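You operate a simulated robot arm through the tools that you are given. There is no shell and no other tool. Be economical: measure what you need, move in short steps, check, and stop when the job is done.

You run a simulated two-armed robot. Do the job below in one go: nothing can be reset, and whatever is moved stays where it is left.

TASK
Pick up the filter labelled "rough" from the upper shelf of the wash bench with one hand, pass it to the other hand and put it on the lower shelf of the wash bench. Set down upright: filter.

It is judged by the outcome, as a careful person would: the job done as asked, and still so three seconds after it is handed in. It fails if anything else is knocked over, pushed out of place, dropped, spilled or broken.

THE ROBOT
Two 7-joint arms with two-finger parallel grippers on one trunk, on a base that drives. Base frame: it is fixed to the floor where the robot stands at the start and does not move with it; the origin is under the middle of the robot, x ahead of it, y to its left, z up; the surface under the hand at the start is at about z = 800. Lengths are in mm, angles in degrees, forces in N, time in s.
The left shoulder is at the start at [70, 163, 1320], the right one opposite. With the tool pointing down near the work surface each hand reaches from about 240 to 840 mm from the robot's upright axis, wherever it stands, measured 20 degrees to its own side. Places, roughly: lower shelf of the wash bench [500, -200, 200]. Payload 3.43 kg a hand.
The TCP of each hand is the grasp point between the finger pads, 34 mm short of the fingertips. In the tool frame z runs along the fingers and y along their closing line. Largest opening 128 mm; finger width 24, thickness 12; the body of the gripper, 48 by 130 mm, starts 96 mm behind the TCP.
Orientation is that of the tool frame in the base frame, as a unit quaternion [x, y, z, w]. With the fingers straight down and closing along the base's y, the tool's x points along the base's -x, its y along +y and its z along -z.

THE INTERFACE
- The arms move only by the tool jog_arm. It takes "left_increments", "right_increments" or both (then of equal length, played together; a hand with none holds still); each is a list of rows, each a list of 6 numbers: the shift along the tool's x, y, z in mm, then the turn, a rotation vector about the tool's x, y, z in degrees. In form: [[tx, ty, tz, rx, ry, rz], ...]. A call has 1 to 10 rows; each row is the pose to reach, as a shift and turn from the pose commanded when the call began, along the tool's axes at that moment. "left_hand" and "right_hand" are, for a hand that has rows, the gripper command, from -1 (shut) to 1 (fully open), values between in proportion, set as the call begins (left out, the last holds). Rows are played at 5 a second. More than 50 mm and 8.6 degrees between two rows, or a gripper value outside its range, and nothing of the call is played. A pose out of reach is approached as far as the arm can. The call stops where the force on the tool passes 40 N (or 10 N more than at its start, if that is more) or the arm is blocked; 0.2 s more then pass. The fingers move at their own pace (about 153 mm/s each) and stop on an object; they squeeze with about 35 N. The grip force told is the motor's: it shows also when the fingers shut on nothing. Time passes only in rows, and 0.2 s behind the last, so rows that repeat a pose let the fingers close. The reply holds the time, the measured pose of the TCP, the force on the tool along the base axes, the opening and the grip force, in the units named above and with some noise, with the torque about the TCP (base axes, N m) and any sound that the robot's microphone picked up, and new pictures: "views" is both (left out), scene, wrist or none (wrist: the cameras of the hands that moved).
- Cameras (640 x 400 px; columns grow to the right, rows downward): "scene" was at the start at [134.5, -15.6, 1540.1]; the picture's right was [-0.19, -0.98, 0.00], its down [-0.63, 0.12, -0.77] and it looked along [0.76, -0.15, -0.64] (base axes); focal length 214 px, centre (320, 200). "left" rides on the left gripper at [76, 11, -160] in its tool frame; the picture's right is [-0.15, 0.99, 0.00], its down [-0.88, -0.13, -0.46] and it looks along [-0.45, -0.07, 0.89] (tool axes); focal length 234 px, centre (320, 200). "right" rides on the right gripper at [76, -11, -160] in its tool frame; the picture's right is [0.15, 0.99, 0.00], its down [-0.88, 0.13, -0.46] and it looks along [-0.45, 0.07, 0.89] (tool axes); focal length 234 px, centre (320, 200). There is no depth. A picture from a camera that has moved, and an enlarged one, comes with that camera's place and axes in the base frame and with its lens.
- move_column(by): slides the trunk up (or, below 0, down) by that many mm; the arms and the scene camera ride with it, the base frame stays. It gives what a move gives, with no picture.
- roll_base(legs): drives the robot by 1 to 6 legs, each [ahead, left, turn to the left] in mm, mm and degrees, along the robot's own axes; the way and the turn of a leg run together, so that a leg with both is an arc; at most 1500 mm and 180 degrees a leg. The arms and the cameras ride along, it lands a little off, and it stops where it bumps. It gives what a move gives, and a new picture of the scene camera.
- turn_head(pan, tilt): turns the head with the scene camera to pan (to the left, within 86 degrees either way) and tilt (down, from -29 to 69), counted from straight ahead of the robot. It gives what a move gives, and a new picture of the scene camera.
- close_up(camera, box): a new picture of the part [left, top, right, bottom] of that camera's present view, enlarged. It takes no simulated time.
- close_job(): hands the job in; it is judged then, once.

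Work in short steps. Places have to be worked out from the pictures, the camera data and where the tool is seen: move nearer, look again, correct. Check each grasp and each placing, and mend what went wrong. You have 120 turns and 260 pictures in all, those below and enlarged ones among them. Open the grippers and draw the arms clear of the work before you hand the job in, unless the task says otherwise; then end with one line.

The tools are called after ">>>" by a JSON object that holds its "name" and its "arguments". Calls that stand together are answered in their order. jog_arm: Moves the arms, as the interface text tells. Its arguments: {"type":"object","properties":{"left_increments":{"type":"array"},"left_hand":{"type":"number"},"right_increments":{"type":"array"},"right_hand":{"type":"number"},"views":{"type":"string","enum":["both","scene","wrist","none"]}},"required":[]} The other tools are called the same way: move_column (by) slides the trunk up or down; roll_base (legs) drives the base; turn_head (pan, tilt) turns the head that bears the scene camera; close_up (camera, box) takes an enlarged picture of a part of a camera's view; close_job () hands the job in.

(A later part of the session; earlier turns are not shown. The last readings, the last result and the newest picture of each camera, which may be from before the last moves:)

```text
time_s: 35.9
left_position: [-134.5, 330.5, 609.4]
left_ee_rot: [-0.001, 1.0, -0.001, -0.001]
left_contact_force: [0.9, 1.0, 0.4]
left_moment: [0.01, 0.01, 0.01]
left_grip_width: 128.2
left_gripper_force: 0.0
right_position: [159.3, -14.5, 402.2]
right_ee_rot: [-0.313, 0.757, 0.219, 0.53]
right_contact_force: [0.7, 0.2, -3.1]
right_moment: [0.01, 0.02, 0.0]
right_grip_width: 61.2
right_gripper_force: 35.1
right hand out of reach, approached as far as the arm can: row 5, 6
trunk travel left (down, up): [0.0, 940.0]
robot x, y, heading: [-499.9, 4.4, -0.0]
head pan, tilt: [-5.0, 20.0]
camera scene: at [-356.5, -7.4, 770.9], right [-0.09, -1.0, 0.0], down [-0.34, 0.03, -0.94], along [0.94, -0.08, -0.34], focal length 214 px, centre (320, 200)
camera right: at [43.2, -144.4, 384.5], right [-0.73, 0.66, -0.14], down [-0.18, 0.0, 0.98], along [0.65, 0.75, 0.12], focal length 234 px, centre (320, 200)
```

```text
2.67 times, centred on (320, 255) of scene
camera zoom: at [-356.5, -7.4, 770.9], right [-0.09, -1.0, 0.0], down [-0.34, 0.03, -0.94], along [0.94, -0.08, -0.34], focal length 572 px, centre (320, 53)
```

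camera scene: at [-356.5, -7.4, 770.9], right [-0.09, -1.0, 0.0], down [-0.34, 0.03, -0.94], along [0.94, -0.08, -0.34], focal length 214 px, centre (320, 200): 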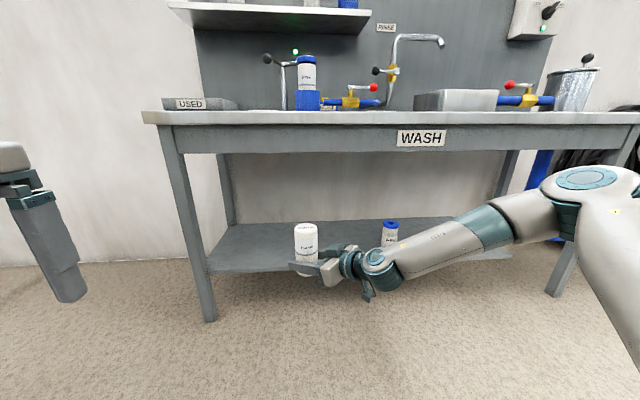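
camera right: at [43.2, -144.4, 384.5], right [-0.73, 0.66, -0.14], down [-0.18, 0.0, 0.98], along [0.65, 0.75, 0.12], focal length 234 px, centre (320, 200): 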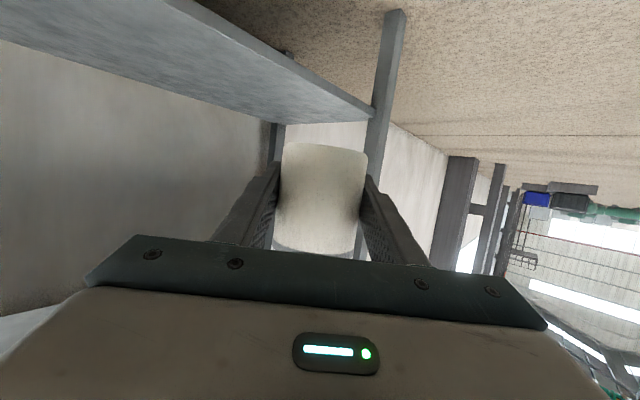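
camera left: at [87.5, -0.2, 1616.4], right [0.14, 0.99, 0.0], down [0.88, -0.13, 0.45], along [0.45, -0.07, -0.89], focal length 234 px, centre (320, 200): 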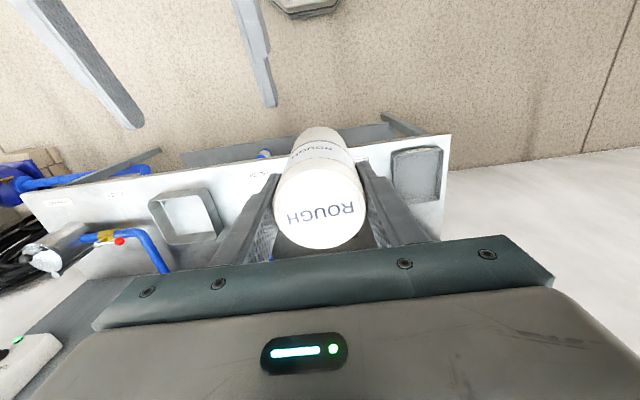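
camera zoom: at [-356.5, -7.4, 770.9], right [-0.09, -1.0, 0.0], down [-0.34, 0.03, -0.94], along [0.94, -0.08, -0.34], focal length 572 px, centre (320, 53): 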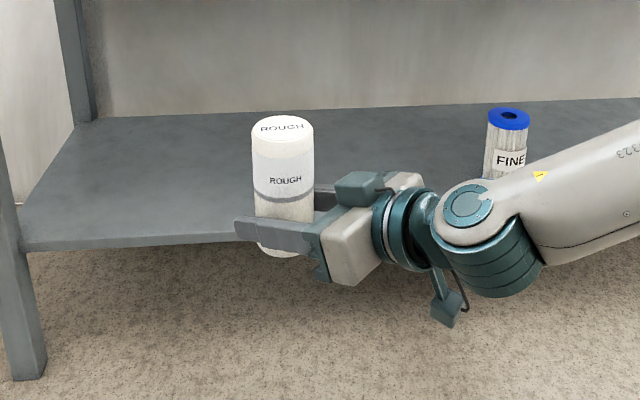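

The arm hits a limit at z≈402 with this posture. At this height the hand has free space under the bench, so I extend it forward 120 mm and try to lower 60 more.

>>> {"name": "jog_arm", "arguments": {"right_increments": [[-10, -28, 27, 0, 0, 0], [-19, -57, 53, 0, 0, 0], [-29, -85, 80, 0, 0, 0], [-10, -85, 87, 0, 0, 0], [9, -85, 94, 0, 0, 0], [27, -85, 101, 0, 0, 0], [27, -85, 101, 0, 0, 0]]}}

```text
time_s: 37.5
left_position: [-135.9, 329.8, 609.6]
left_ee_rot: [-0.001, 1.0, 0.001, 0.0]
left_contact_force: [-0.5, 0.1, 0.6]
left_moment: [0.0, 0.02, -0.04]
left_grip_width: 127.8
left_gripper_force: 0.1
right_position: [243.3, -66.7, 384.7]
right_ee_rot: [-0.313, 0.757, 0.219, 0.53]
right_contact_force: [-0.1, -1.3, -2.7]
right_moment: [0.02, -0.02, 0.0]
right_grip_width: 61.3
right_gripper_force: 35.4
right hand out of reach, approached as far as the arm can: row 1, 2, 3, 4, 5, 6, 7
trunk travel left (down, up): [0.0, 940.0]
robot x, y, heading: [-498.9, 2.5, -0.1]
head pan, tilt: [-5.0, 20.0]
camera scene: at [-356.5, -7.5, 770.9], right [-0.09, -1.0, 0.0], down [-0.34, 0.03, -0.94], along [0.94, -0.08, -0.34], focal length 214 px, centre (320, 200)
camera right: at [127.2, -196.9, 367.5], right [-0.73, 0.66, -0.14], down [-0.18, 0.0, 0.98], along [0.65, 0.75, 0.12], focal length 234 px, centre (320, 200)
```

scene: 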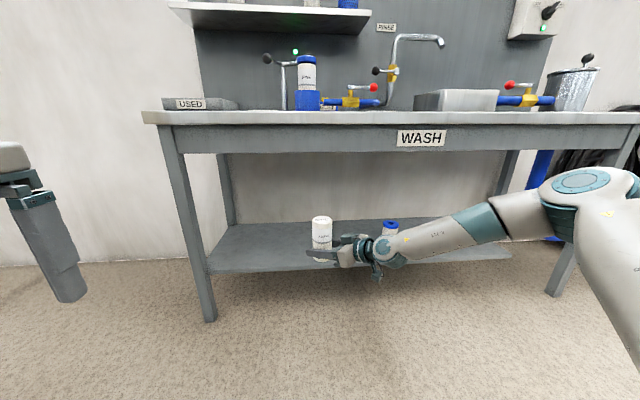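
right: 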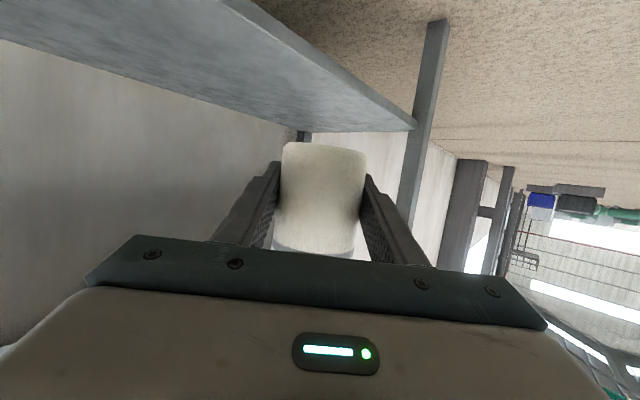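

Only part of that was reached, so a wrist limit is likely. I try yawing the hand back toward straight ahead by 30° and then lowering.

>>> {"name": "jog_arm", "arguments": {"right_increments": [[0, 0, 0, 7.05, 0, 2.57], [0, 0, 0, 14.1, 0, 5.15], [0, 0, 0, 21.15, 0, 7.7], [0, 0, 0, 28.2, 0, 10.3], [19, 0, 7, 28.2, 0, 10.3], [38, 0, 14, 28.2, 0, 10.3], [56, 0, 20.5, 28.2, 0, 10.3], [56, 0, 20.5, 28.2, 0, 10.3]], "views": "scene"}}

```text
time_s: 39.3
left_position: [-135.7, 330.2, 609.7]
left_ee_rot: [-0.001, 1.0, 0.0, 0.0]
left_contact_force: [-0.2, -0.6, 0.4]
left_moment: [0.02, 0.02, 0.02]
left_grip_width: 128.1
left_gripper_force: 0.1
right_position: [219.1, -129.3, 379.8]
right_ee_rot: [-0.106, 0.812, 0.074, 0.57]
right_contact_force: [0.2, -0.1, -3.0]
right_moment: [-0.01, 0.02, 0.0]
right_grip_width: 61.1
right_gripper_force: 35.0
right hand out of reach, approached as far as the arm can: row 1, 2, 3, 4, 5, 6, 7, 8
trunk travel left (down, up): [0.0, 940.0]
robot x, y, heading: [-497.2, -0.2, 0.1]
head pan, tilt: [-5.0, 20.0]
camera scene: at [-356.6, -7.4, 770.9], right [-0.09, -1.0, 0.0], down [-0.34, 0.03, -0.94], along [0.94, -0.08, -0.34], focal length 214 px, centre (320, 200)
```

scene: 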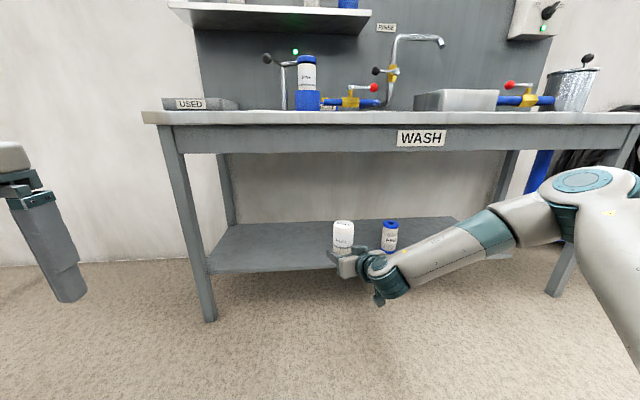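

The wrist apparently cannot bend up relative to the forearm, so the forearm must be flatter, which means the arm has to be stretched further out. I extend straight forward 150 mm at this height, with the filter bottom at about z=345, well above the shelf.

>>> {"name": "jog_arm", "arguments": {"right_increments": [[-13, -5, 35, 0, 0, 0], [-26, -10, 70, 0, 0, 0], [-39, -15, 106, 0, 0, 0], [-51, -19, 141, 0, 0, 0], [-51, -19, 141, 0, 0, 0]]}}

```text
time_s: 40.5
left_position: [-136.4, 330.8, 610.2]
left_ee_rot: [-0.001, 1.0, 0.0, 0.0]
left_contact_force: [-0.2, 0.5, 0.0]
left_moment: [0.01, 0.02, -0.01]
left_grip_width: 127.9
left_gripper_force: 0.1
right_position: [322.4, -162.3, 413.1]
right_ee_rot: [-0.105, 0.812, 0.074, 0.569]
right_contact_force: [-0.5, 0.8, -3.2]
right_moment: [0.01, -0.02, -0.03]
right_grip_width: 61.3
right_gripper_force: 34.9
right hand out of reach, approached as far as the arm can: row 1, 2, 3, 4, 5
trunk travel left (down, up): [0.0, 940.0]
robot x, y, heading: [-501.2, -1.6, -0.1]
head pan, tilt: [-5.0, 20.0]
camera scene: at [-356.5, -7.5, 770.9], right [-0.09, -1.0, 0.0], down [-0.34, 0.03, -0.94], along [0.94, -0.08, -0.34], focal length 214 px, centre (320, 200)
camera right: at [155.4, -216.3, 395.7], right [-0.3, 0.94, -0.14], down [-0.16, 0.09, 0.98], along [0.94, 0.32, 0.12], focal length 234 px, centre (320, 200)
```

scene: 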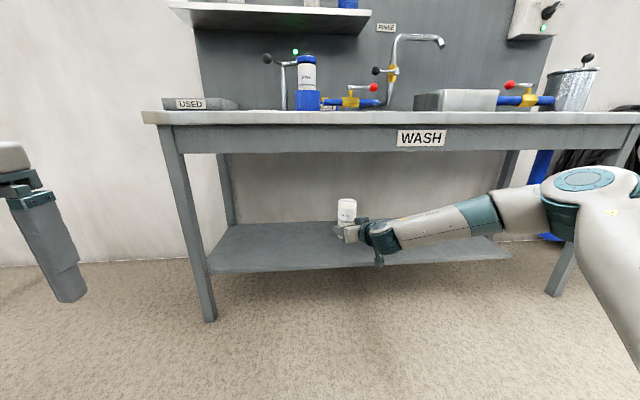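
right: 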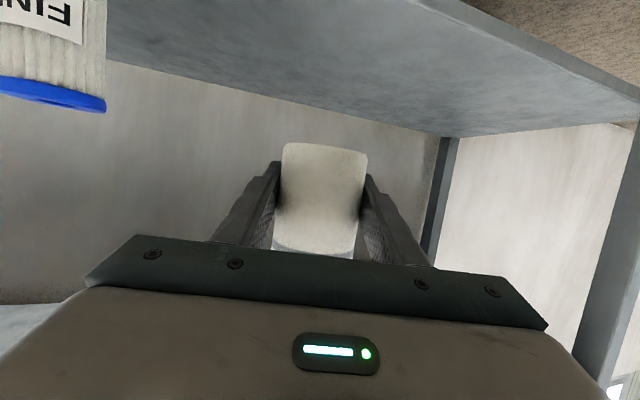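

The elbow drops as the arm stretches, so I test a bit more extension, 100 mm forward and then 60 mm down. If it fails I will regrasp with a steeper hand angle.

>>> {"name": "jog_arm", "arguments": {"right_increments": [[-11, -9, 30, 0, 0, 0], [-22, -17, 60, 0, 0, 0], [-33, -26, 91, 0, 0, 0], [-14, -26, 98, 0, 0, 0], [5, -26, 105, 0, 0, 0], [23, -26, 111, 0, 0, 0], [23, -26, 111, 0, 0, 0]], "views": "scene"}}

```text
time_s: 42.1
left_position: [-135.3, 330.4, 609.8]
left_ee_rot: [-0.001, 1.0, 0.0, 0.0]
left_contact_force: [0.2, -0.2, -0.9]
left_moment: [-0.01, 0.01, -0.02]
left_grip_width: 128.1
left_gripper_force: 0.1
right_position: [360.2, -209.9, 398.2]
right_ee_rot: [-0.107, 0.812, 0.076, 0.568]
right_contact_force: [-1.0, -0.8, -2.7]
right_moment: [0.01, -0.05, 0.0]
right_grip_width: 61.2
right_gripper_force: 35.5
right hand out of reach, approached as far as the arm can: row 1, 2, 3, 4, 5, 6, 7
trunk travel left (down, up): [0.0, 940.0]
robot x, y, heading: [-502.3, 1.4, 0.3]
head pan, tilt: [-5.0, 20.0]
camera scene: at [-356.4, -7.5, 770.9], right [-0.09, -1.0, 0.0], down [-0.34, 0.03, -0.94], along [0.94, -0.08, -0.34], focal length 214 px, centre (320, 200)
```

scene: 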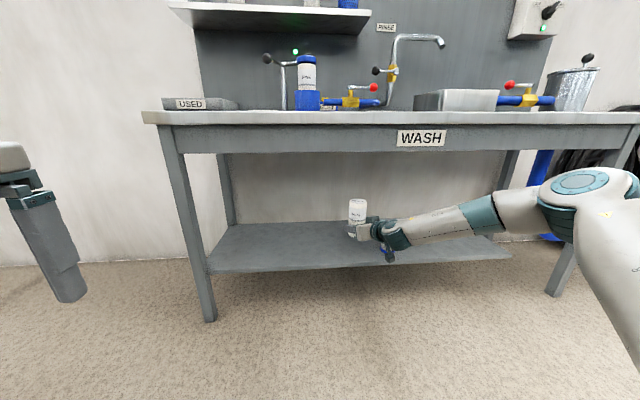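

The posture limit remains, so the filter must be held with a steeper hand. I back the right hand out from under the bench, then pass the filter to the left hand and regrasp with the right hand pitched about 45°.

>>> {"name": "jog_arm", "arguments": {"right_increments": [[10, 25, -26, 0, 0, 0], [19, 49, -52, 0, 0, 0], [28, 74, -78, 0, 0, 0], [38, 98, -104, 0, 0, 0], [47, 123, -131, 0, 0, 0], [57, 148, -157, 0, 0, 0], [26, 148, -168, 0, 0, 0], [-5, 148, -180, 0, 0, 0], [-37, 148, -191, 0, 0, 0], [-37, 148, -191, 0, 0, 0]], "views": "scene"}}

```text
time_s: 44.3
left_position: [-134.9, 331.0, 609.4]
left_ee_rot: [-0.002, 1.0, 0.001, -0.001]
left_contact_force: [0.5, 0.7, 0.9]
left_moment: [0.02, -0.01, 0.02]
left_grip_width: 128.2
left_gripper_force: 0.0
right_position: [162.1, -110.7, 501.1]
right_ee_rot: [-0.105, 0.813, 0.073, 0.569]
right_contact_force: [-1.0, 1.2, -2.9]
right_moment: [0.0, -0.02, -0.03]
right_grip_width: 61.1
right_gripper_force: 34.8
trunk travel left (down, up): [0.0, 940.0]
robot x, y, heading: [-501.8, -0.9, 0.1]
head pan, tilt: [-5.0, 20.0]
camera scene: at [-356.6, -7.4, 770.9], right [-0.09, -1.0, 0.0], down [-0.34, 0.03, -0.94], along [0.94, -0.08, -0.34], focal length 214 px, centre (320, 200)
```

scene: 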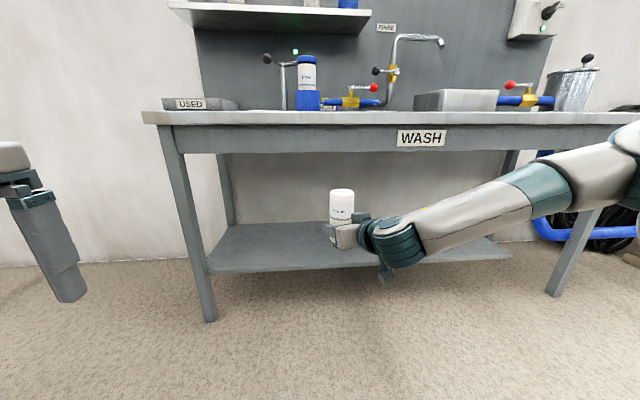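

The hand is out of the bench with the filter held. I back the base up 200 mm for clearance.

>>> {"name": "roll_base", "arguments": {"legs": [[-200, 0, 0]]}}

```text
time_s: 45.9
left_position: [-335.2, 330.8, 610.0]
left_ee_rot: [-0.001, 1.0, 0.0, 0.0]
left_contact_force: [-0.2, -0.6, 0.9]
left_moment: [-0.01, 0.01, 0.03]
left_grip_width: 127.9
left_gripper_force: 0.1
right_position: [-36.9, -110.1, 499.7]
right_ee_rot: [-0.108, 0.812, 0.076, 0.569]
right_contact_force: [0.5, -0.9, -3.0]
right_moment: [-0.03, -0.01, -0.03]
right_grip_width: 61.1
right_gripper_force: 35.1
trunk travel left (down, up): [0.0, 940.0]
robot x, y, heading: [-697.2, 1.2, 0.0]
head pan, tilt: [-5.0, 20.0]
camera scene: at [-555.6, -7.4, 770.9], right [-0.09, -1.0, 0.0], down [-0.34, 0.03, -0.94], along [0.94, -0.08, -0.34], focal length 214 px, centre (320, 200)
```

scene: 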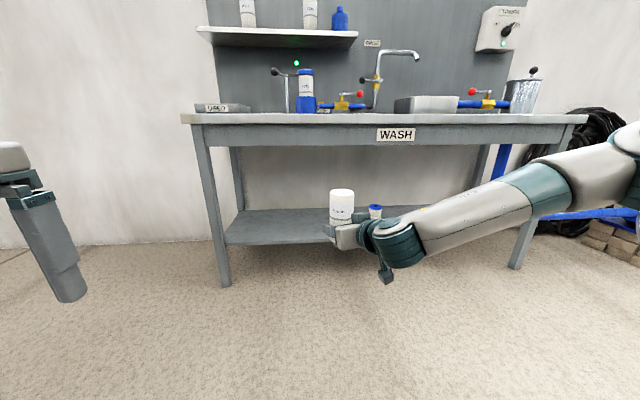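

I bring the left hand up and forward to the left of and above the filter.

>>> {"name": "jog_arm", "arguments": {"left_increments": [[0, 0, -30, 0, 0, 0], [-40, -20, -60, 0, 0, 0], [-80, -40, -85, 0, 0, 0], [-120, -60, -90, 0, 0, 0], [-160, -80, -90, 0, 0, 0], [-200, -105, -90, 0, 0, 0], [-235, -130, -90, 0, 0, 0], [-270, -160, -90, 0, 0, 0], [-298, -195, -90, 0, 0, 0], [-298, -235, -90, 0, 0, 0]]}}

```text
refused: row 2 steps farther than a row can; nothing moved
```

One row was slightly too long, so I shorten it.

>>> {"name": "jog_arm", "arguments": {"left_increments": [[0, 0, -40, 0, 0, 0], [-30, -15, -70, 0, 0, 0], [-65, -35, -90, 0, 0, 0], [-105, -55, -90, 0, 0, 0], [-145, -75, -90, 0, 0, 0], [-185, -100, -90, 0, 0, 0], [-220, -130, -90, 0, 0, 0], [-255, -160, -90, 0, 0, 0], [-285, -195, -90, 0, 0, 0], [-298, -235, -90, 0, 0, 0]]}}

```text
time_s: 48.1
left_position: [-36.5, 98.3, 699.3]
left_ee_rot: [-0.002, 1.0, 0.0, 0.0]
left_contact_force: [-0.3, 0.3, 1.8]
left_moment: [-0.04, 0.01, -0.01]
left_grip_width: 127.9
left_gripper_force: 0.0
right_position: [-37.7, -108.8, 499.9]
right_ee_rot: [-0.107, 0.812, 0.075, 0.568]
right_contact_force: [-0.2, 0.4, -2.7]
right_moment: [-0.02, -0.01, -0.03]
right_grip_width: 61.0
right_gripper_force: 35.7
trunk travel left (down, up): [0.0, 940.0]
robot x, y, heading: [-698.4, -2.9, 0.2]
head pan, tilt: [-5.0, 20.0]
camera scene: at [-555.5, -7.4, 770.8], right [-0.09, -1.0, 0.0], down [-0.34, 0.03, -0.94], along [0.94, -0.08, -0.34], focal length 214 px, centre (320, 200)
camera left: at [-111.0, 106.8, 859.0], right [0.14, 0.99, 0.0], down [0.88, -0.13, 0.46], along [0.45, -0.07, -0.89], focal length 234 px, centre (320, 200)
```

scene: 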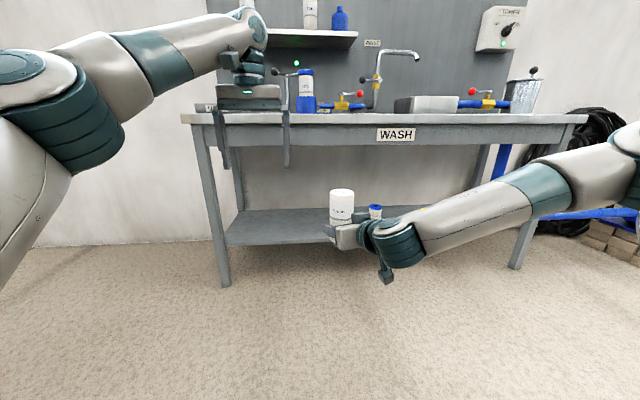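
left: 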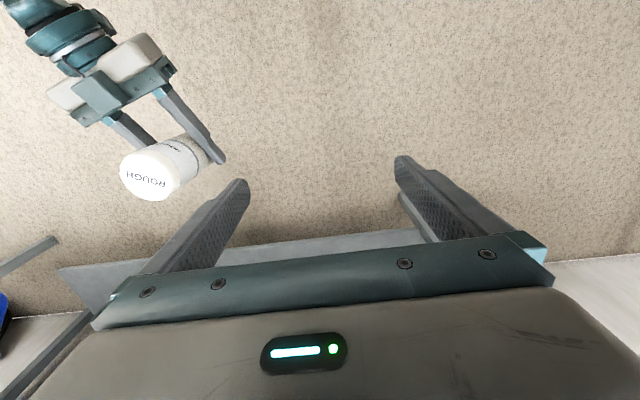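

The left camera confirms the filter top near (−40, −107, 598). I move the left hand over it.

>>> {"name": "jog_arm", "arguments": {"left_increments": [[0, -42, 0, 0, 0, 0], [0, -84, 0, 0, 0, 0], [0, -126, 0, 0, 0, 0], [1, -168, 0, 0, 0, 0], [1, -207, 0, 0, 0, 0], [1, -207, 0, 0, 0, 0]]}}

```text
time_s: 49.5
left_position: [-62.1, -77.8, 690.8]
left_ee_rot: [-0.008, 1.0, -0.006, -0.001]
left_contact_force: [-0.5, -0.2, 0.5]
left_moment: [0.01, -0.02, 0.01]
left_grip_width: 128.0
left_gripper_force: 0.0
left hand out of reach, approached as far as the arm can: row 3, 4, 5, 6
right_position: [-37.2, -109.1, 498.9]
right_ee_rot: [-0.107, 0.812, 0.076, 0.569]
right_contact_force: [-0.3, 0.2, -2.9]
right_moment: [0.01, 0.0, 0.01]
right_grip_width: 61.3
right_gripper_force: 34.9
trunk travel left (down, up): [0.0, 940.0]
robot x, y, heading: [-698.4, -1.8, 0.3]
head pan, tilt: [-5.0, 20.0]
camera scene: at [-555.6, -7.5, 770.9], right [-0.09, -1.0, 0.0], down [-0.34, 0.03, -0.94], along [0.94, -0.08, -0.34], focal length 214 px, centre (320, 200)
camera left: at [-136.5, -66.1, 851.8], right [0.13, 0.99, -0.01], down [0.88, -0.11, 0.46], along [0.45, -0.07, -0.89], focal length 234 px, centre (320, 200)
```

scene: 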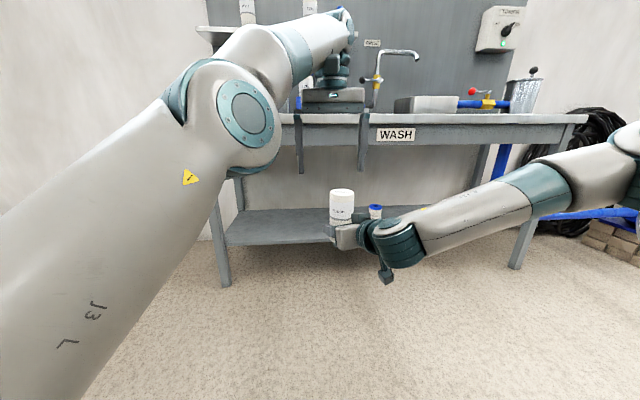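
left: 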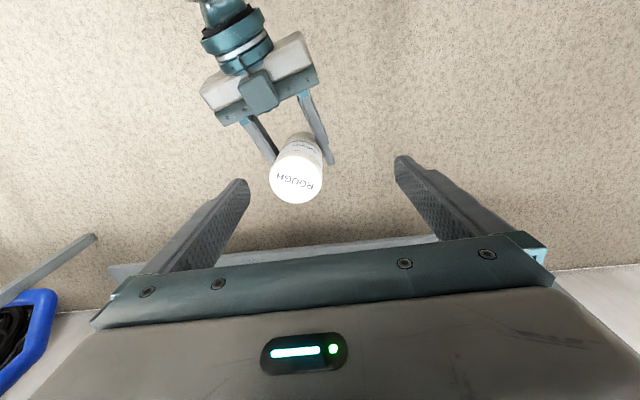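

The left hand can't reach that far across. I bring the left hand back to y≈−10 and straighten it, while the right hand yaws to 45° and carries the filter to y≈−10 beneath it.

>>> {"name": "jog_arm", "arguments": {"left_increments": [[-8, 23, -5, -0.3, 0, 0.3], [-16, 46, -10, -0.7, -0.1, 0.9], [-25, 68, -15, -0.7, -0.1, 0.9], [-25, 68, -15, -0.7, -0.1, 0.9], [-25, 68, -15, -0.7, -0.1, 0.9], [-25, 68, -15, -0.7, -0.1, 0.9]], "right_increments": [[-2, 24, 6, -7.05, 0, -2.6], [-4, 48, 12, -14.1, 0, -5.15], [-7, 72, 18, -21.1, 0, -7.7], [-9, 96.6, 24, -28.2, 0, -10.3], [-9, 96.6, 24, -28.2, 0, -10.3], [-9, 96.6, 24, -28.2, 0, -10.3]]}}

```text
time_s: 50.9
left_position: [-40.3, -17.4, 703.8]
left_ee_rot: [0.006, 1.0, 0.006, 0.002]
left_contact_force: [-0.5, -0.6, 0.5]
left_moment: [0.01, 0.01, 0.01]
left_grip_width: 128.1
left_gripper_force: 0.0
right_position: [-37.3, -10.6, 499.7]
right_ee_rot: [-0.314, 0.756, 0.22, 0.53]
right_contact_force: [0.2, -0.5, -2.6]
right_moment: [0.02, 0.05, 0.01]
right_grip_width: 61.4
right_gripper_force: 34.9
trunk travel left (down, up): [0.0, 940.0]
robot x, y, heading: [-693.3, -1.2, 0.3]
head pan, tilt: [-5.0, 20.0]
camera scene: at [-555.6, -7.5, 770.9], right [-0.09, -1.0, 0.0], down [-0.34, 0.03, -0.94], along [0.94, -0.08, -0.34], focal length 214 px, centre (320, 200)
camera right: at [-153.2, -140.7, 481.8], right [-0.74, 0.66, -0.14], down [-0.18, 0.0, 0.98], along [0.65, 0.75, 0.12], focal length 234 px, centre (320, 200)
camera left: at [-116.8, -8.1, 862.9], right [0.16, 0.99, 0.01], down [0.88, -0.15, 0.46], along [0.45, -0.06, -0.89], focal length 234 px, centre (320, 200)
```

scene: 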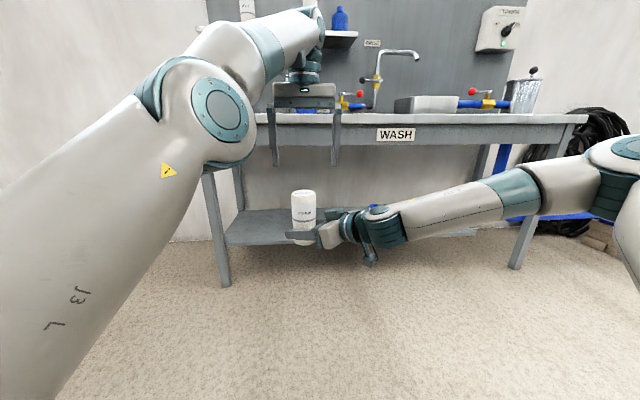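
right: 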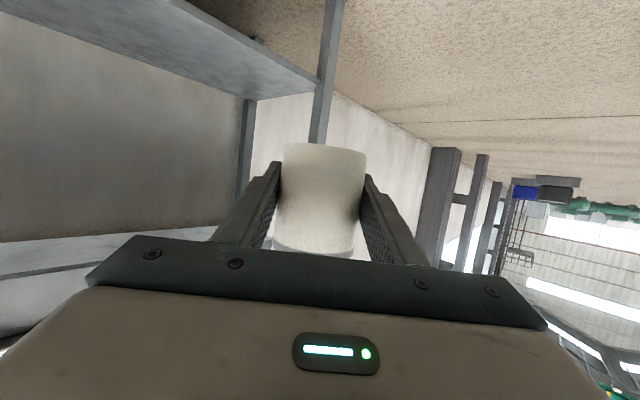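
left: 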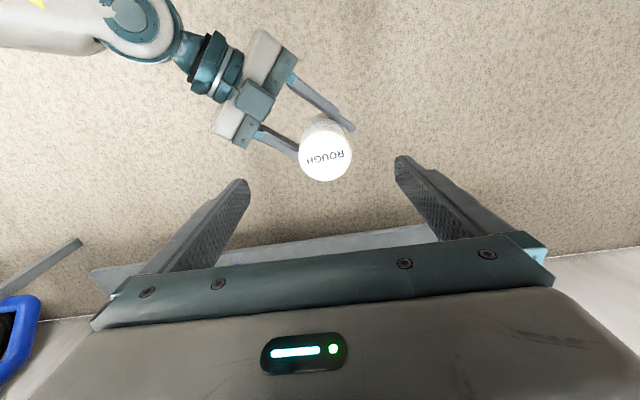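

The left hand ended a fraction of a degree tilted. I undo that, centre over the filter, and go down to the grasp height at z≈583.

>>> {"name": "jog_arm", "arguments": {"left_increments": [[-3, 7, 5, 0.7, 0.1, -0.8], [-3, 7, 35, 0.7, 0.1, -0.8], [-3, 7, 65, 0.7, 0.1, -0.8], [-3, 7, 65, 0.7, 0.1, -0.8]]}}

```text
time_s: 51.9
left_position: [-35.8, -9.0, 638.4]
left_ee_rot: [-0.001, 1.0, 0.001, -0.001]
left_contact_force: [0.8, -0.2, -0.4]
left_moment: [0.0, -0.03, -0.01]
left_grip_width: 127.9
left_gripper_force: 0.0
right_position: [-38.0, -11.2, 499.3]
right_ee_rot: [-0.314, 0.756, 0.22, 0.53]
right_contact_force: [0.6, 0.0, -2.4]
right_moment: [0.02, -0.03, 0.0]
right_grip_width: 61.2
right_gripper_force: 35.2
trunk travel left (down, up): [0.0, 940.0]
robot x, y, heading: [-700.7, 0.1, 0.2]
head pan, tilt: [-5.0, 20.0]
camera scene: at [-555.5, -7.5, 770.9], right [-0.09, -1.0, 0.0], down [-0.34, 0.03, -0.94], along [0.94, -0.08, -0.34], focal length 214 px, centre (320, 200)
camera left: at [-112.1, 0.4, 798.5], right [0.14, 0.99, 0.0], down [0.88, -0.13, 0.46], along [0.45, -0.07, -0.89], focal length 234 px, centre (320, 200)
```

scene: 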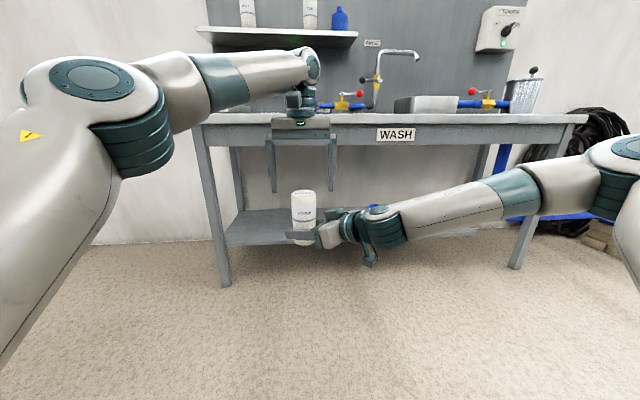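
left: 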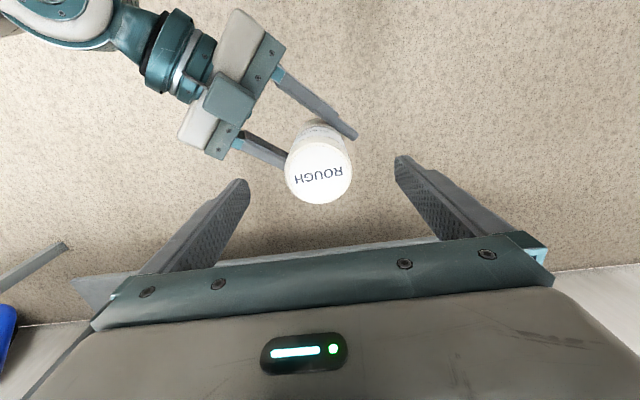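

It is well centred (top at (−37, −11)). I go down 55 mm and close the left hand.

>>> {"name": "jog_arm", "arguments": {"left_increments": [[1, -2, 28, 0, 0, 0], [1, -2, 55, 0, 0, 0], [1, -2, 55, 0, 0, 0]], "views": "none"}}

>>> {"name": "jog_arm", "arguments": {"left_increments": [[0, 0, 0, 0, 0, 0], [0, 0, 0, 0, 0, 0], [0, 0, 0, 0, 0, 0], [0, 0, 0, 0, 0, 0]], "left_hand": -1}}

```text
time_s: 52.7
left_position: [-38.2, -12.4, 584.1]
left_ee_rot: [0.0, 1.0, 0.0, 0.0]
left_contact_force: [-0.5, -0.8, -0.2]
left_moment: [-0.02, 0.04, 0.0]
left_grip_width: 127.9
left_gripper_force: 0.0
right_position: [-37.7, -10.4, 499.7]
right_ee_rot: [-0.313, 0.756, 0.22, 0.531]
right_contact_force: [0.1, 0.1, -3.6]
right_moment: [0.03, -0.01, -0.04]
right_grip_width: 61.1
right_gripper_force: 34.9
trunk travel left (down, up): [0.0, 940.0]
robot x, y, heading: [-698.7, -1.6, 0.5]
head pan, tilt: [-5.0, 20.0]
```

```text
time_s: 53.7
left_position: [-37.6, -11.0, 583.9]
left_ee_rot: [-0.001, 1.0, 0.001, 0.0]
left_contact_force: [2.3, 10.1, -0.1]
left_moment: [0.04, 0.04, -0.29]
left_grip_width: 61.0
left_gripper_force: 35.0
right_position: [-36.9, -11.0, 499.3]
right_ee_rot: [-0.313, 0.757, 0.219, 0.53]
right_contact_force: [-2.1, -10.3, -3.0]
right_moment: [0.84, -0.29, 0.3]
right_grip_width: 61.1
right_gripper_force: 34.9
trunk travel left (down, up): [0.0, 940.0]
robot x, y, heading: [-700.6, 3.5, 0.1]
head pan, tilt: [-5.0, 20.0]
camera scene: at [-555.6, -7.5, 770.9], right [-0.09, -1.0, 0.0], down [-0.34, 0.03, -0.94], along [0.94, -0.08, -0.34], focal length 214 px, centre (320, 200)
camera left: at [-112.6, -1.6, 743.8], right [0.14, 0.99, 0.0], down [0.88, -0.13, 0.46], along [0.45, -0.06, -0.89], focal length 234 px, centre (320, 200)
```

scene: 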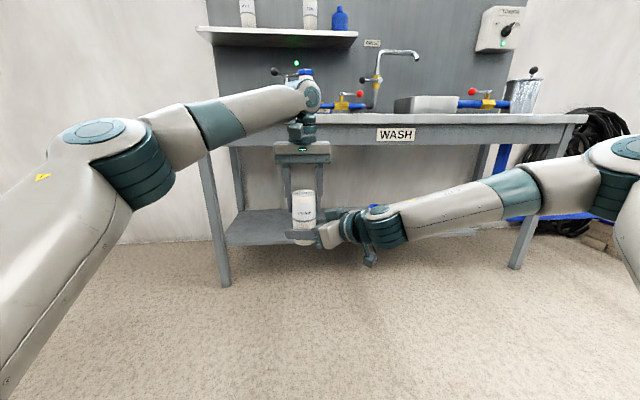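
left: 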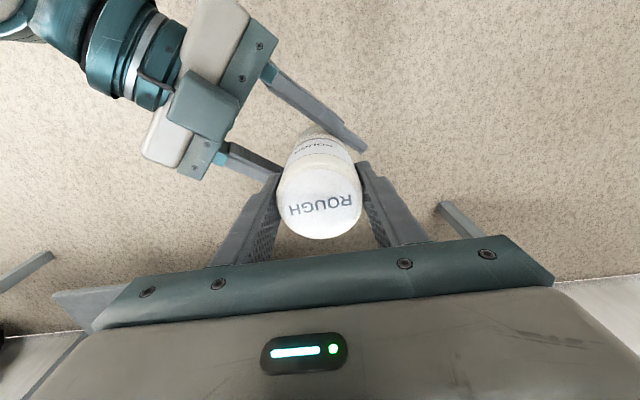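

Both hands hold. I open the right hand and withdraw it horizontally along its approach line.

>>> {"name": "jog_arm", "arguments": {"right_increments": [[0, 0, 0, 0, 0, 0], [0, 0, 0, 0, 0, 0], [0, 0, 0, 0, 0, 0]], "right_hand": 1, "views": "none"}}

>>> {"name": "jog_arm", "arguments": {"right_increments": [[12, 0, -33, 0, 0, 0], [24, 0, -66, 0, 0, 0], [36, 0, -99, 0, 0, 0], [48, 0, -132, 0, 0, 0]], "views": "scene"}}

```text
time_s: 54.5
left_position: [-36.9, -12.1, 583.9]
left_ee_rot: [-0.001, 1.0, 0.0, 0.0]
left_contact_force: [-0.2, 0.8, -0.5]
left_moment: [-0.04, 0.02, -0.02]
left_grip_width: 61.2
left_gripper_force: 34.7
right_position: [-36.9, -9.7, 500.2]
right_ee_rot: [-0.314, 0.757, 0.22, 0.53]
right_contact_force: [0.4, -0.2, -0.6]
right_moment: [-0.03, 0.0, 0.02]
right_grip_width: 128.1
right_gripper_force: 0.0
trunk travel left (down, up): [0.0, 940.0]
robot x, y, heading: [-700.6, 3.7, 0.3]
head pan, tilt: [-5.0, 20.0]
```

```text
time_s: 55.5
left_position: [-37.1, -11.5, 585.0]
left_ee_rot: [-0.001, 1.0, 0.0, 0.0]
left_contact_force: [0.3, -0.1, 0.1]
left_moment: [0.01, 0.01, 0.01]
left_grip_width: 61.4
left_gripper_force: 35.0
right_position: [-136.7, -109.3, 501.3]
right_ee_rot: [-0.314, 0.756, 0.22, 0.53]
right_contact_force: [0.6, 0.2, -0.1]
right_moment: [0.01, 0.02, -0.03]
right_grip_width: 127.9
right_gripper_force: 0.1
trunk travel left (down, up): [0.0, 940.0]
robot x, y, heading: [-700.1, -1.9, 0.0]
head pan, tilt: [-5.0, 20.0]
camera scene: at [-555.5, -7.3, 770.9], right [-0.09, -1.0, 0.0], down [-0.34, 0.03, -0.94], along [0.94, -0.08, -0.34], focal length 214 px, centre (320, 200)
```

scene: 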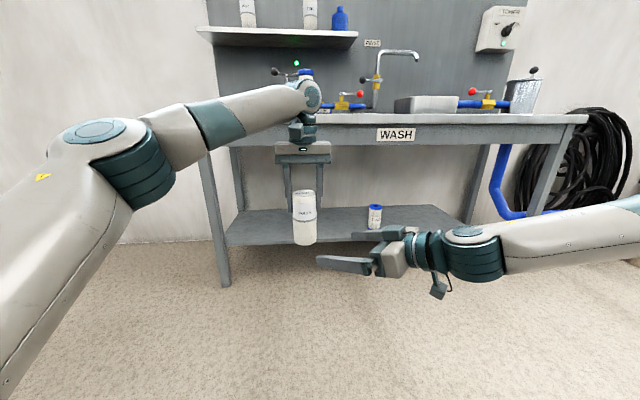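

The left hand holds the filter alone. I pitch the right hand down to 45°.

>>> {"name": "jog_arm", "arguments": {"right_increments": [[0, 0, 0, 0, 8.3, 0], [0, 0, 0, 0, 16.6, 0], [0, 0, 0, 0, 25, 0], [0, 0, 0, 0, 25, 0]], "views": "none"}}

```text
time_s: 56.5
left_position: [-37.6, -12.7, 583.2]
left_ee_rot: [-0.001, 1.0, -0.001, 0.0]
left_contact_force: [0.6, 0.6, 0.5]
left_moment: [0.0, -0.02, 0.02]
left_grip_width: 61.4
left_gripper_force: 35.0
right_position: [-134.6, -109.7, 500.2]
right_ee_rot: [-0.35, 0.849, 0.148, 0.367]
right_contact_force: [0.4, 0.4, 0.1]
right_moment: [0.0, 0.0, 0.01]
right_grip_width: 128.0
right_gripper_force: 0.1
trunk travel left (down, up): [0.0, 940.0]
robot x, y, heading: [-699.3, -0.1, -0.0]
head pan, tilt: [-5.0, 20.0]
```

The left force reading shows no weight, so I check with a picture that the filter really is in the left hand.

>>> {"name": "close_up", "arguments": {"camera": "scene", "box": [220, 120, 460, 290]}}

>>> {"name": "close_up", "arguments": {"camera": "left", "box": [0, 0, 640, 400]}}

```text
2.35 times, centred on (340, 205) of scene
camera zoom: at [-555.6, -7.6, 770.9], right [-0.09, -1.0, 0.0], down [-0.34, 0.03, -0.94], along [0.94, -0.08, -0.34], focal length 505 px, centre (273, 188)
```

zoom: 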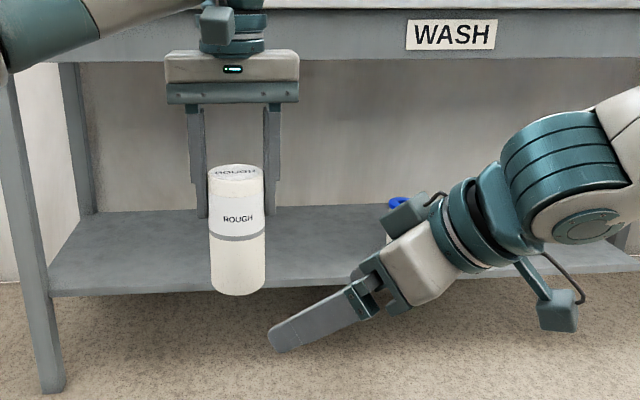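

```text
1.00 times, centred on (320, 200) of left (not enlarged: the box is as wide or as high as the picture)
camera zoom: at [-112.8, -2.3, 743.8], right [0.15, 0.99, 0.0], down [0.88, -0.13, 0.46], along [0.45, -0.07, -0.89], focal length 234 px, centre (320, 200)
```

zoom: 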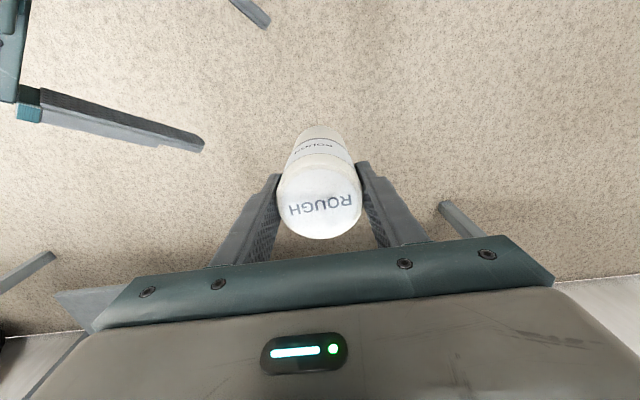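

The filter is held firmly and upright. I yaw the right hand back to straight ahead.

>>> {"name": "jog_arm", "arguments": {"right_increments": [[1, 2, -3, 5.3, 0, 5.3], [2, 5, -5, 10.6, 0, 10.6], [2, 7, -8, 15.9, 0, 15.9], [3, 9, -11, 21.2, 0, 21.2], [4, 12, -13, 26.5, 0, 26.5], [4, 14, -16, 31.8, 0, 31.8], [4, 14, -16, 31.8, 0, 31.8]]}}

```text
time_s: 58.1
left_position: [-35.8, -11.1, 584.1]
left_ee_rot: [-0.001, 1.0, 0.0, 0.001]
left_contact_force: [0.5, 0.2, -0.5]
left_moment: [0.0, -0.01, 0.02]
left_grip_width: 61.6
left_gripper_force: 35.2
right_position: [-156.1, -111.1, 509.3]
right_ee_rot: [0.0, 0.924, 0.002, 0.383]
right_contact_force: [-0.8, 0.6, 0.0]
right_moment: [0.02, 0.0, -0.01]
right_grip_width: 128.0
right_gripper_force: 0.1
right hand out of reach, approached as far as the arm can: row 6
trunk travel left (down, up): [0.0, 940.0]
robot x, y, heading: [-697.1, -1.4, 0.1]
head pan, tilt: [-5.0, 20.0]
camera scene: at [-555.6, -7.5, 770.9], right [-0.09, -1.0, 0.0], down [-0.34, 0.03, -0.94], along [0.94, -0.08, -0.34], focal length 214 px, centre (320, 200)
camera right: at [-322.6, -120.4, 567.0], right [-0.1, 0.99, -0.1], down [0.3, 0.13, 0.95], along [0.95, 0.07, -0.31], focal length 234 px, centre (320, 200)
```

scene: 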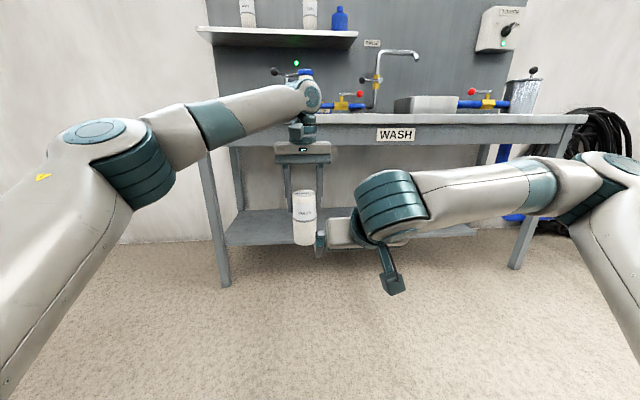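
right: 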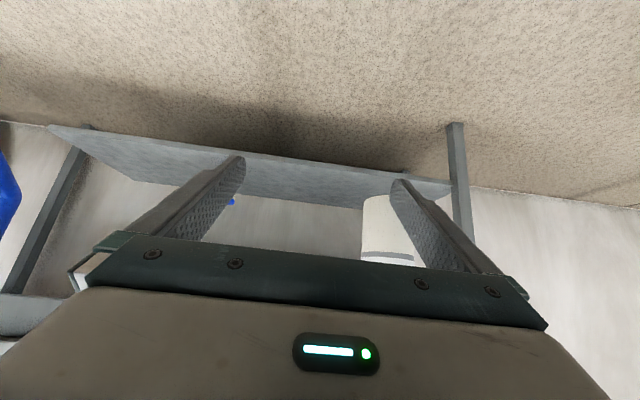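

The right arm is near its inner limit here. I move the left hand and the filter 95 mm forward and 30 mm to the right, to where the right arm has more room.

>>> {"name": "jog_arm", "arguments": {"left_increments": [[-24, -8, 0, 0, 0, 0], [-48, -16, 0, 0, 0, 0], [-72, -24, 0, 0, 0, 0], [-95, -30, 0, 0, 0, 0], [-95, -30, 0, 0, 0, 0]], "right_increments": [[0, 15, 0, 0, 0, 0], [0, 30, 0, 0, 0, 0], [0, 45, 0, 0, 0, 0], [0, 60, 0, 0, 0, 0], [0, 70, 0, 0, 0, 0]]}}

```text
time_s: 59.3
left_position: [28.1, -28.9, 573.6]
left_ee_rot: [-0.001, 1.0, 0.001, 0.0]
left_contact_force: [-0.1, -1.5, -3.3]
left_moment: [-0.01, 0.0, 0.02]
left_grip_width: 61.5
left_gripper_force: 34.9
left hand out of reach, approached as far as the arm can: row 3, 4, 5
right_position: [-157.0, -110.9, 509.3]
right_ee_rot: [-0.001, 0.924, 0.002, 0.382]
right_contact_force: [-0.2, 0.8, -0.1]
right_moment: [0.02, -0.01, -0.03]
right_grip_width: 127.9
right_gripper_force: 0.0
right hand out of reach, approached as far as the arm can: row 1, 2, 3, 4, 5
trunk travel left (down, up): [0.0, 940.0]
robot x, y, heading: [-700.1, -0.3, 0.0]
head pan, tilt: [-5.0, 20.0]
camera scene: at [-555.7, -7.5, 770.9], right [-0.09, -1.0, 0.0], down [-0.34, 0.03, -0.94], along [0.94, -0.08, -0.34], focal length 214 px, centre (320, 200)
camera right: at [-322.6, -120.3, 567.0], right [-0.11, 0.99, -0.1], down [0.3, 0.13, 0.95], along [0.95, 0.07, -0.31], focal length 234 px, centre (320, 200)
camera left: at [-46.3, -19.3, 733.3], right [0.15, 0.99, 0.0], down [0.88, -0.13, 0.46], along [0.45, -0.07, -0.89], focal length 234 px, centre (320, 200)
```

scene: 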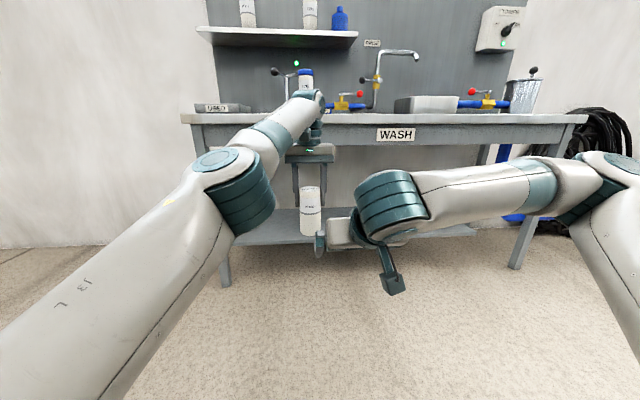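
right: 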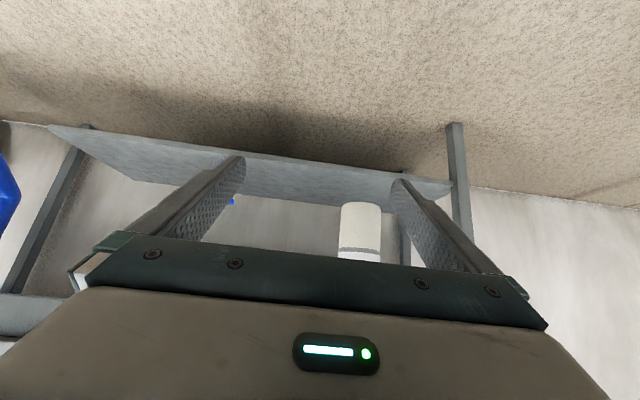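
left: 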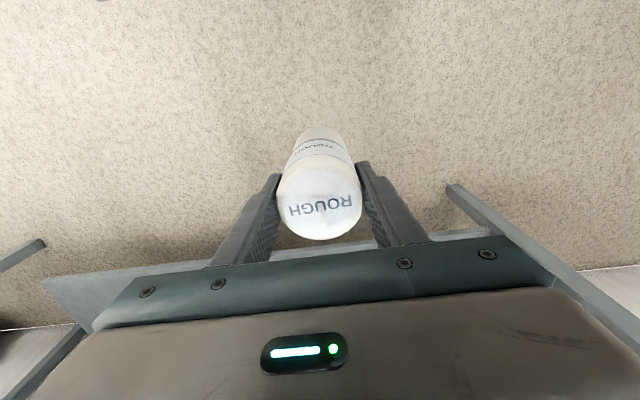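

The filter is now at (28, −29), and the line to it from the right hand runs at about 24° azimuth. I yaw both hands +20° so the left fingers stay perpendicular to the right hand's approach.

>>> {"name": "jog_arm", "arguments": {"left_increments": [[0, 0, 0, 0, 0, -6.7], [0, 0, 0, 0, 0, -13.4], [0, 0, 0, 0, 0, -20], [0, 0, 0, 0, 0, -20]], "right_increments": [[0, 0, 0, -4.7, 0, -4.7], [0, 0, 0, -9.4, 0, -9.4], [0, 0, 0, -14.1, 0, -14.1], [0, 0, 0, -14.1, 0, -14.1]], "views": "none"}}

```text
time_s: 60.3
left_position: [29.5, -29.8, 574.3]
left_ee_rot: [-0.175, 0.985, 0.001, -0.001]
left_contact_force: [0.2, 0.2, -3.6]
left_moment: [0.0, -0.01, 0.02]
left_grip_width: 61.1
left_gripper_force: 34.9
right_position: [-156.4, -111.1, 508.4]
right_ee_rot: [-0.162, 0.91, 0.067, 0.376]
right_contact_force: [0.1, 0.0, -0.1]
right_moment: [0.01, -0.01, -0.02]
right_grip_width: 127.8
right_gripper_force: 0.1
trunk travel left (down, up): [0.0, 940.0]
robot x, y, heading: [-699.0, -4.2, 0.2]
head pan, tilt: [-5.0, 20.0]
```

I move the right hand to a pre-grasp point 80 mm short of the filter, at z≈498.

>>> {"name": "jog_arm", "arguments": {"right_increments": [[-20, 3, 23, 0, 0, 0], [-40, 7, 47, 0, 0, 0], [-60, 10, 70, 0, 0, 0], [-79, 13, 93, 0, 0, 0], [-79, 13, 93, 0, 0, 0]]}}

>>> {"name": "close_up", "arguments": {"camera": "scene", "box": [240, 120, 440, 270]}}

```text
time_s: 61.5
left_position: [28.2, -29.0, 573.1]
left_ee_rot: [-0.174, 0.985, 0.0, 0.0]
left_contact_force: [-0.3, 0.5, -2.9]
left_moment: [0.0, 0.03, -0.01]
left_grip_width: 61.6
left_gripper_force: 35.3
right_position: [-55.6, -62.2, 498.7]
right_ee_rot: [-0.16, 0.91, 0.067, 0.377]
right_contact_force: [0.4, 0.1, 0.6]
right_moment: [0.02, 0.02, 0.0]
right_grip_width: 127.9
right_gripper_force: 0.1
right hand out of reach, approached as far as the arm can: row 4, 5
trunk travel left (down, up): [0.0, 940.0]
robot x, y, heading: [-702.1, 1.5, 0.1]
head pan, tilt: [-5.0, 20.0]
camera scene: at [-555.4, -7.5, 770.8], right [-0.09, -1.0, 0.0], down [-0.34, 0.03, -0.94], along [0.94, -0.08, -0.34], focal length 214 px, centre (320, 200)
camera right: at [-208.7, -127.1, 557.4], right [-0.44, 0.89, -0.1], down [0.24, 0.23, 0.94], along [0.87, 0.39, -0.31], focal length 234 px, centre (320, 200)
```

scene: 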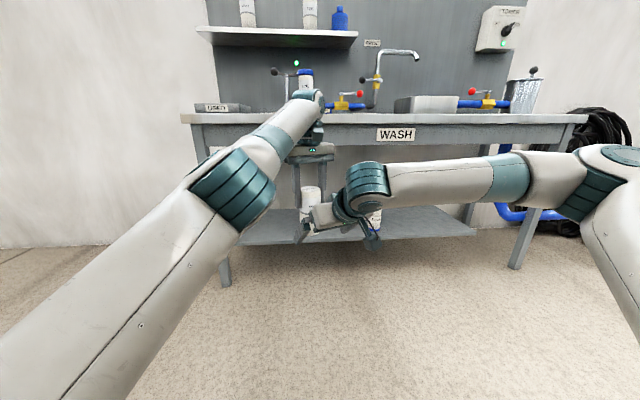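
right: 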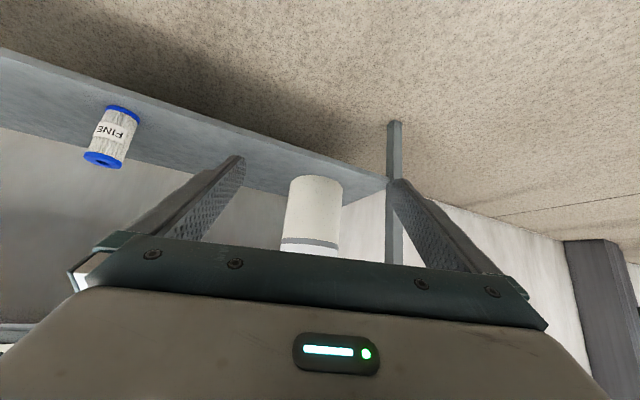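

```text
2.67 times, centred on (340, 195) of scene
camera zoom: at [-555.4, -7.5, 770.8], right [-0.09, -1.0, 0.0], down [-0.34, 0.03, -0.94], along [0.94, -0.08, -0.34], focal length 572 px, centre (267, 213)
```

zoom: 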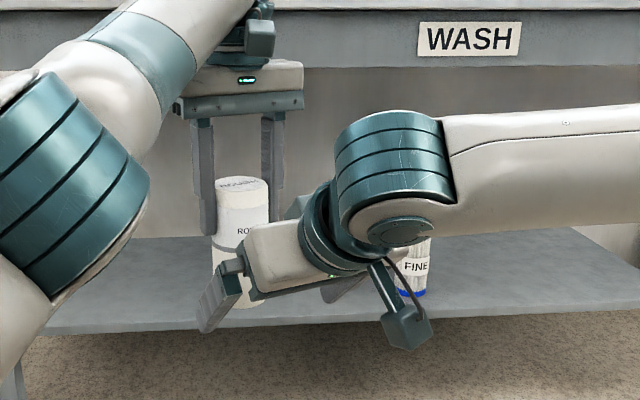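

The right forearm comes in from the right, so a larger azimuth suits it better. I yaw both hands another 30° to 50° and shift the right hand to its new pre-grasp point.

>>> {"name": "jog_arm", "arguments": {"left_increments": [[0, 0, 0, 0, 0, -7.5], [0, 0, 0, 0, 0, -15], [0, 0, 0, 0, 0, -22.5], [0, 0, 0, 0, 0, -30], [0, 0, 0, 0, 0, -30]], "right_increments": [[-4, -10, 4, -5.3, 0, -5.3], [-8, -20, 8, -10.6, 0, -10.6], [-12, -30, 12, -15.9, 0, -15.9], [-15, -38, 15, -21.2, 0, -21.2], [-15, -38, 15, -21.2, 0, -21.2]]}}

>>> {"name": "close_up", "arguments": {"camera": "scene", "box": [240, 120, 440, 270]}}

```text
time_s: 62.7
left_position: [29.3, -29.7, 573.3]
left_ee_rot: [-0.423, 0.906, -0.001, 0.0]
left_contact_force: [-0.5, 0.1, -3.2]
left_moment: [0.01, 0.0, -0.01]
left_grip_width: 61.2
left_gripper_force: 35.1
right_position: [-23.8, -90.2, 499.8]
right_ee_rot: [-0.391, 0.837, 0.163, 0.347]
right_contact_force: [-0.3, -0.5, 0.6]
right_moment: [-0.01, -0.04, 0.02]
right_grip_width: 128.1
right_gripper_force: 0.2
trunk travel left (down, up): [0.0, 940.0]
robot x, y, heading: [-698.2, 2.9, 0.2]
head pan, tilt: [-5.0, 20.0]
camera scene: at [-555.5, -7.5, 770.9], right [-0.09, -1.0, 0.0], down [-0.34, 0.03, -0.94], along [0.94, -0.08, -0.34], focal length 214 px, centre (320, 200)
camera right: at [-121.7, -223.4, 557.6], right [-0.82, 0.56, -0.1], down [0.09, 0.31, 0.95], along [0.56, 0.77, -0.31], focal length 234 px, centre (320, 200)
camera left: at [-27.5, -81.4, 733.3], right [-0.67, 0.75, 0.0], down [0.66, 0.59, 0.46], along [0.34, 0.3, -0.89], focal length 234 px, centre (320, 200)
```

scene: 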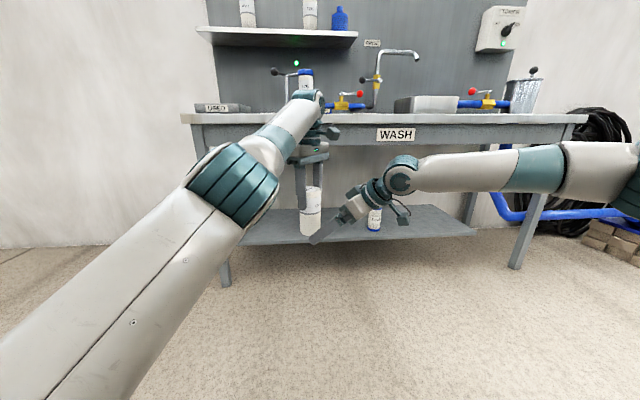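
right: 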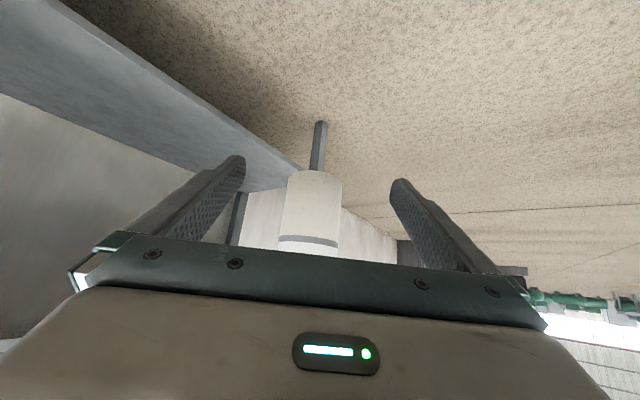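
left: 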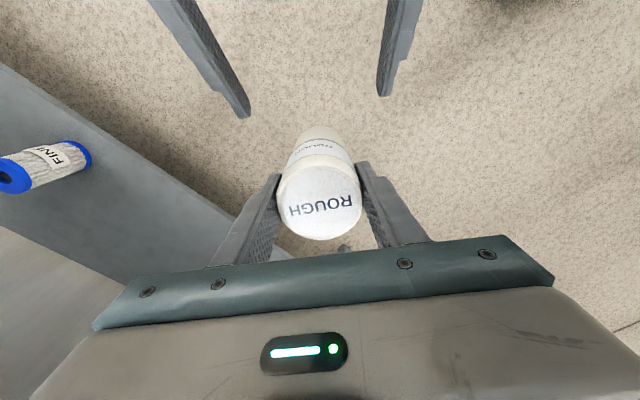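

```text
2.67 times, centred on (340, 195) of scene
camera zoom: at [-555.5, -7.5, 770.9], right [-0.09, -1.0, 0.0], down [-0.34, 0.03, -0.94], along [0.94, -0.08, -0.34], focal length 572 px, centre (267, 213)
```

zoom: 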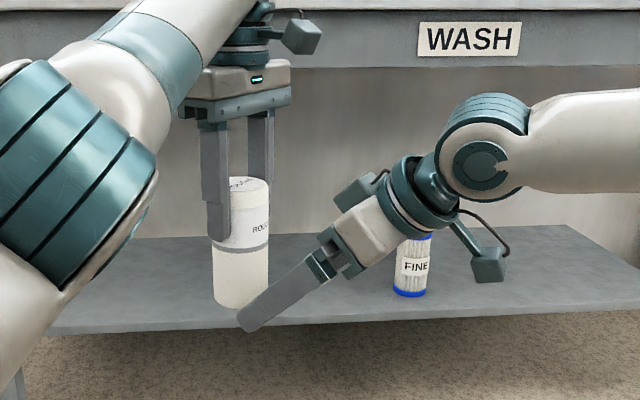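

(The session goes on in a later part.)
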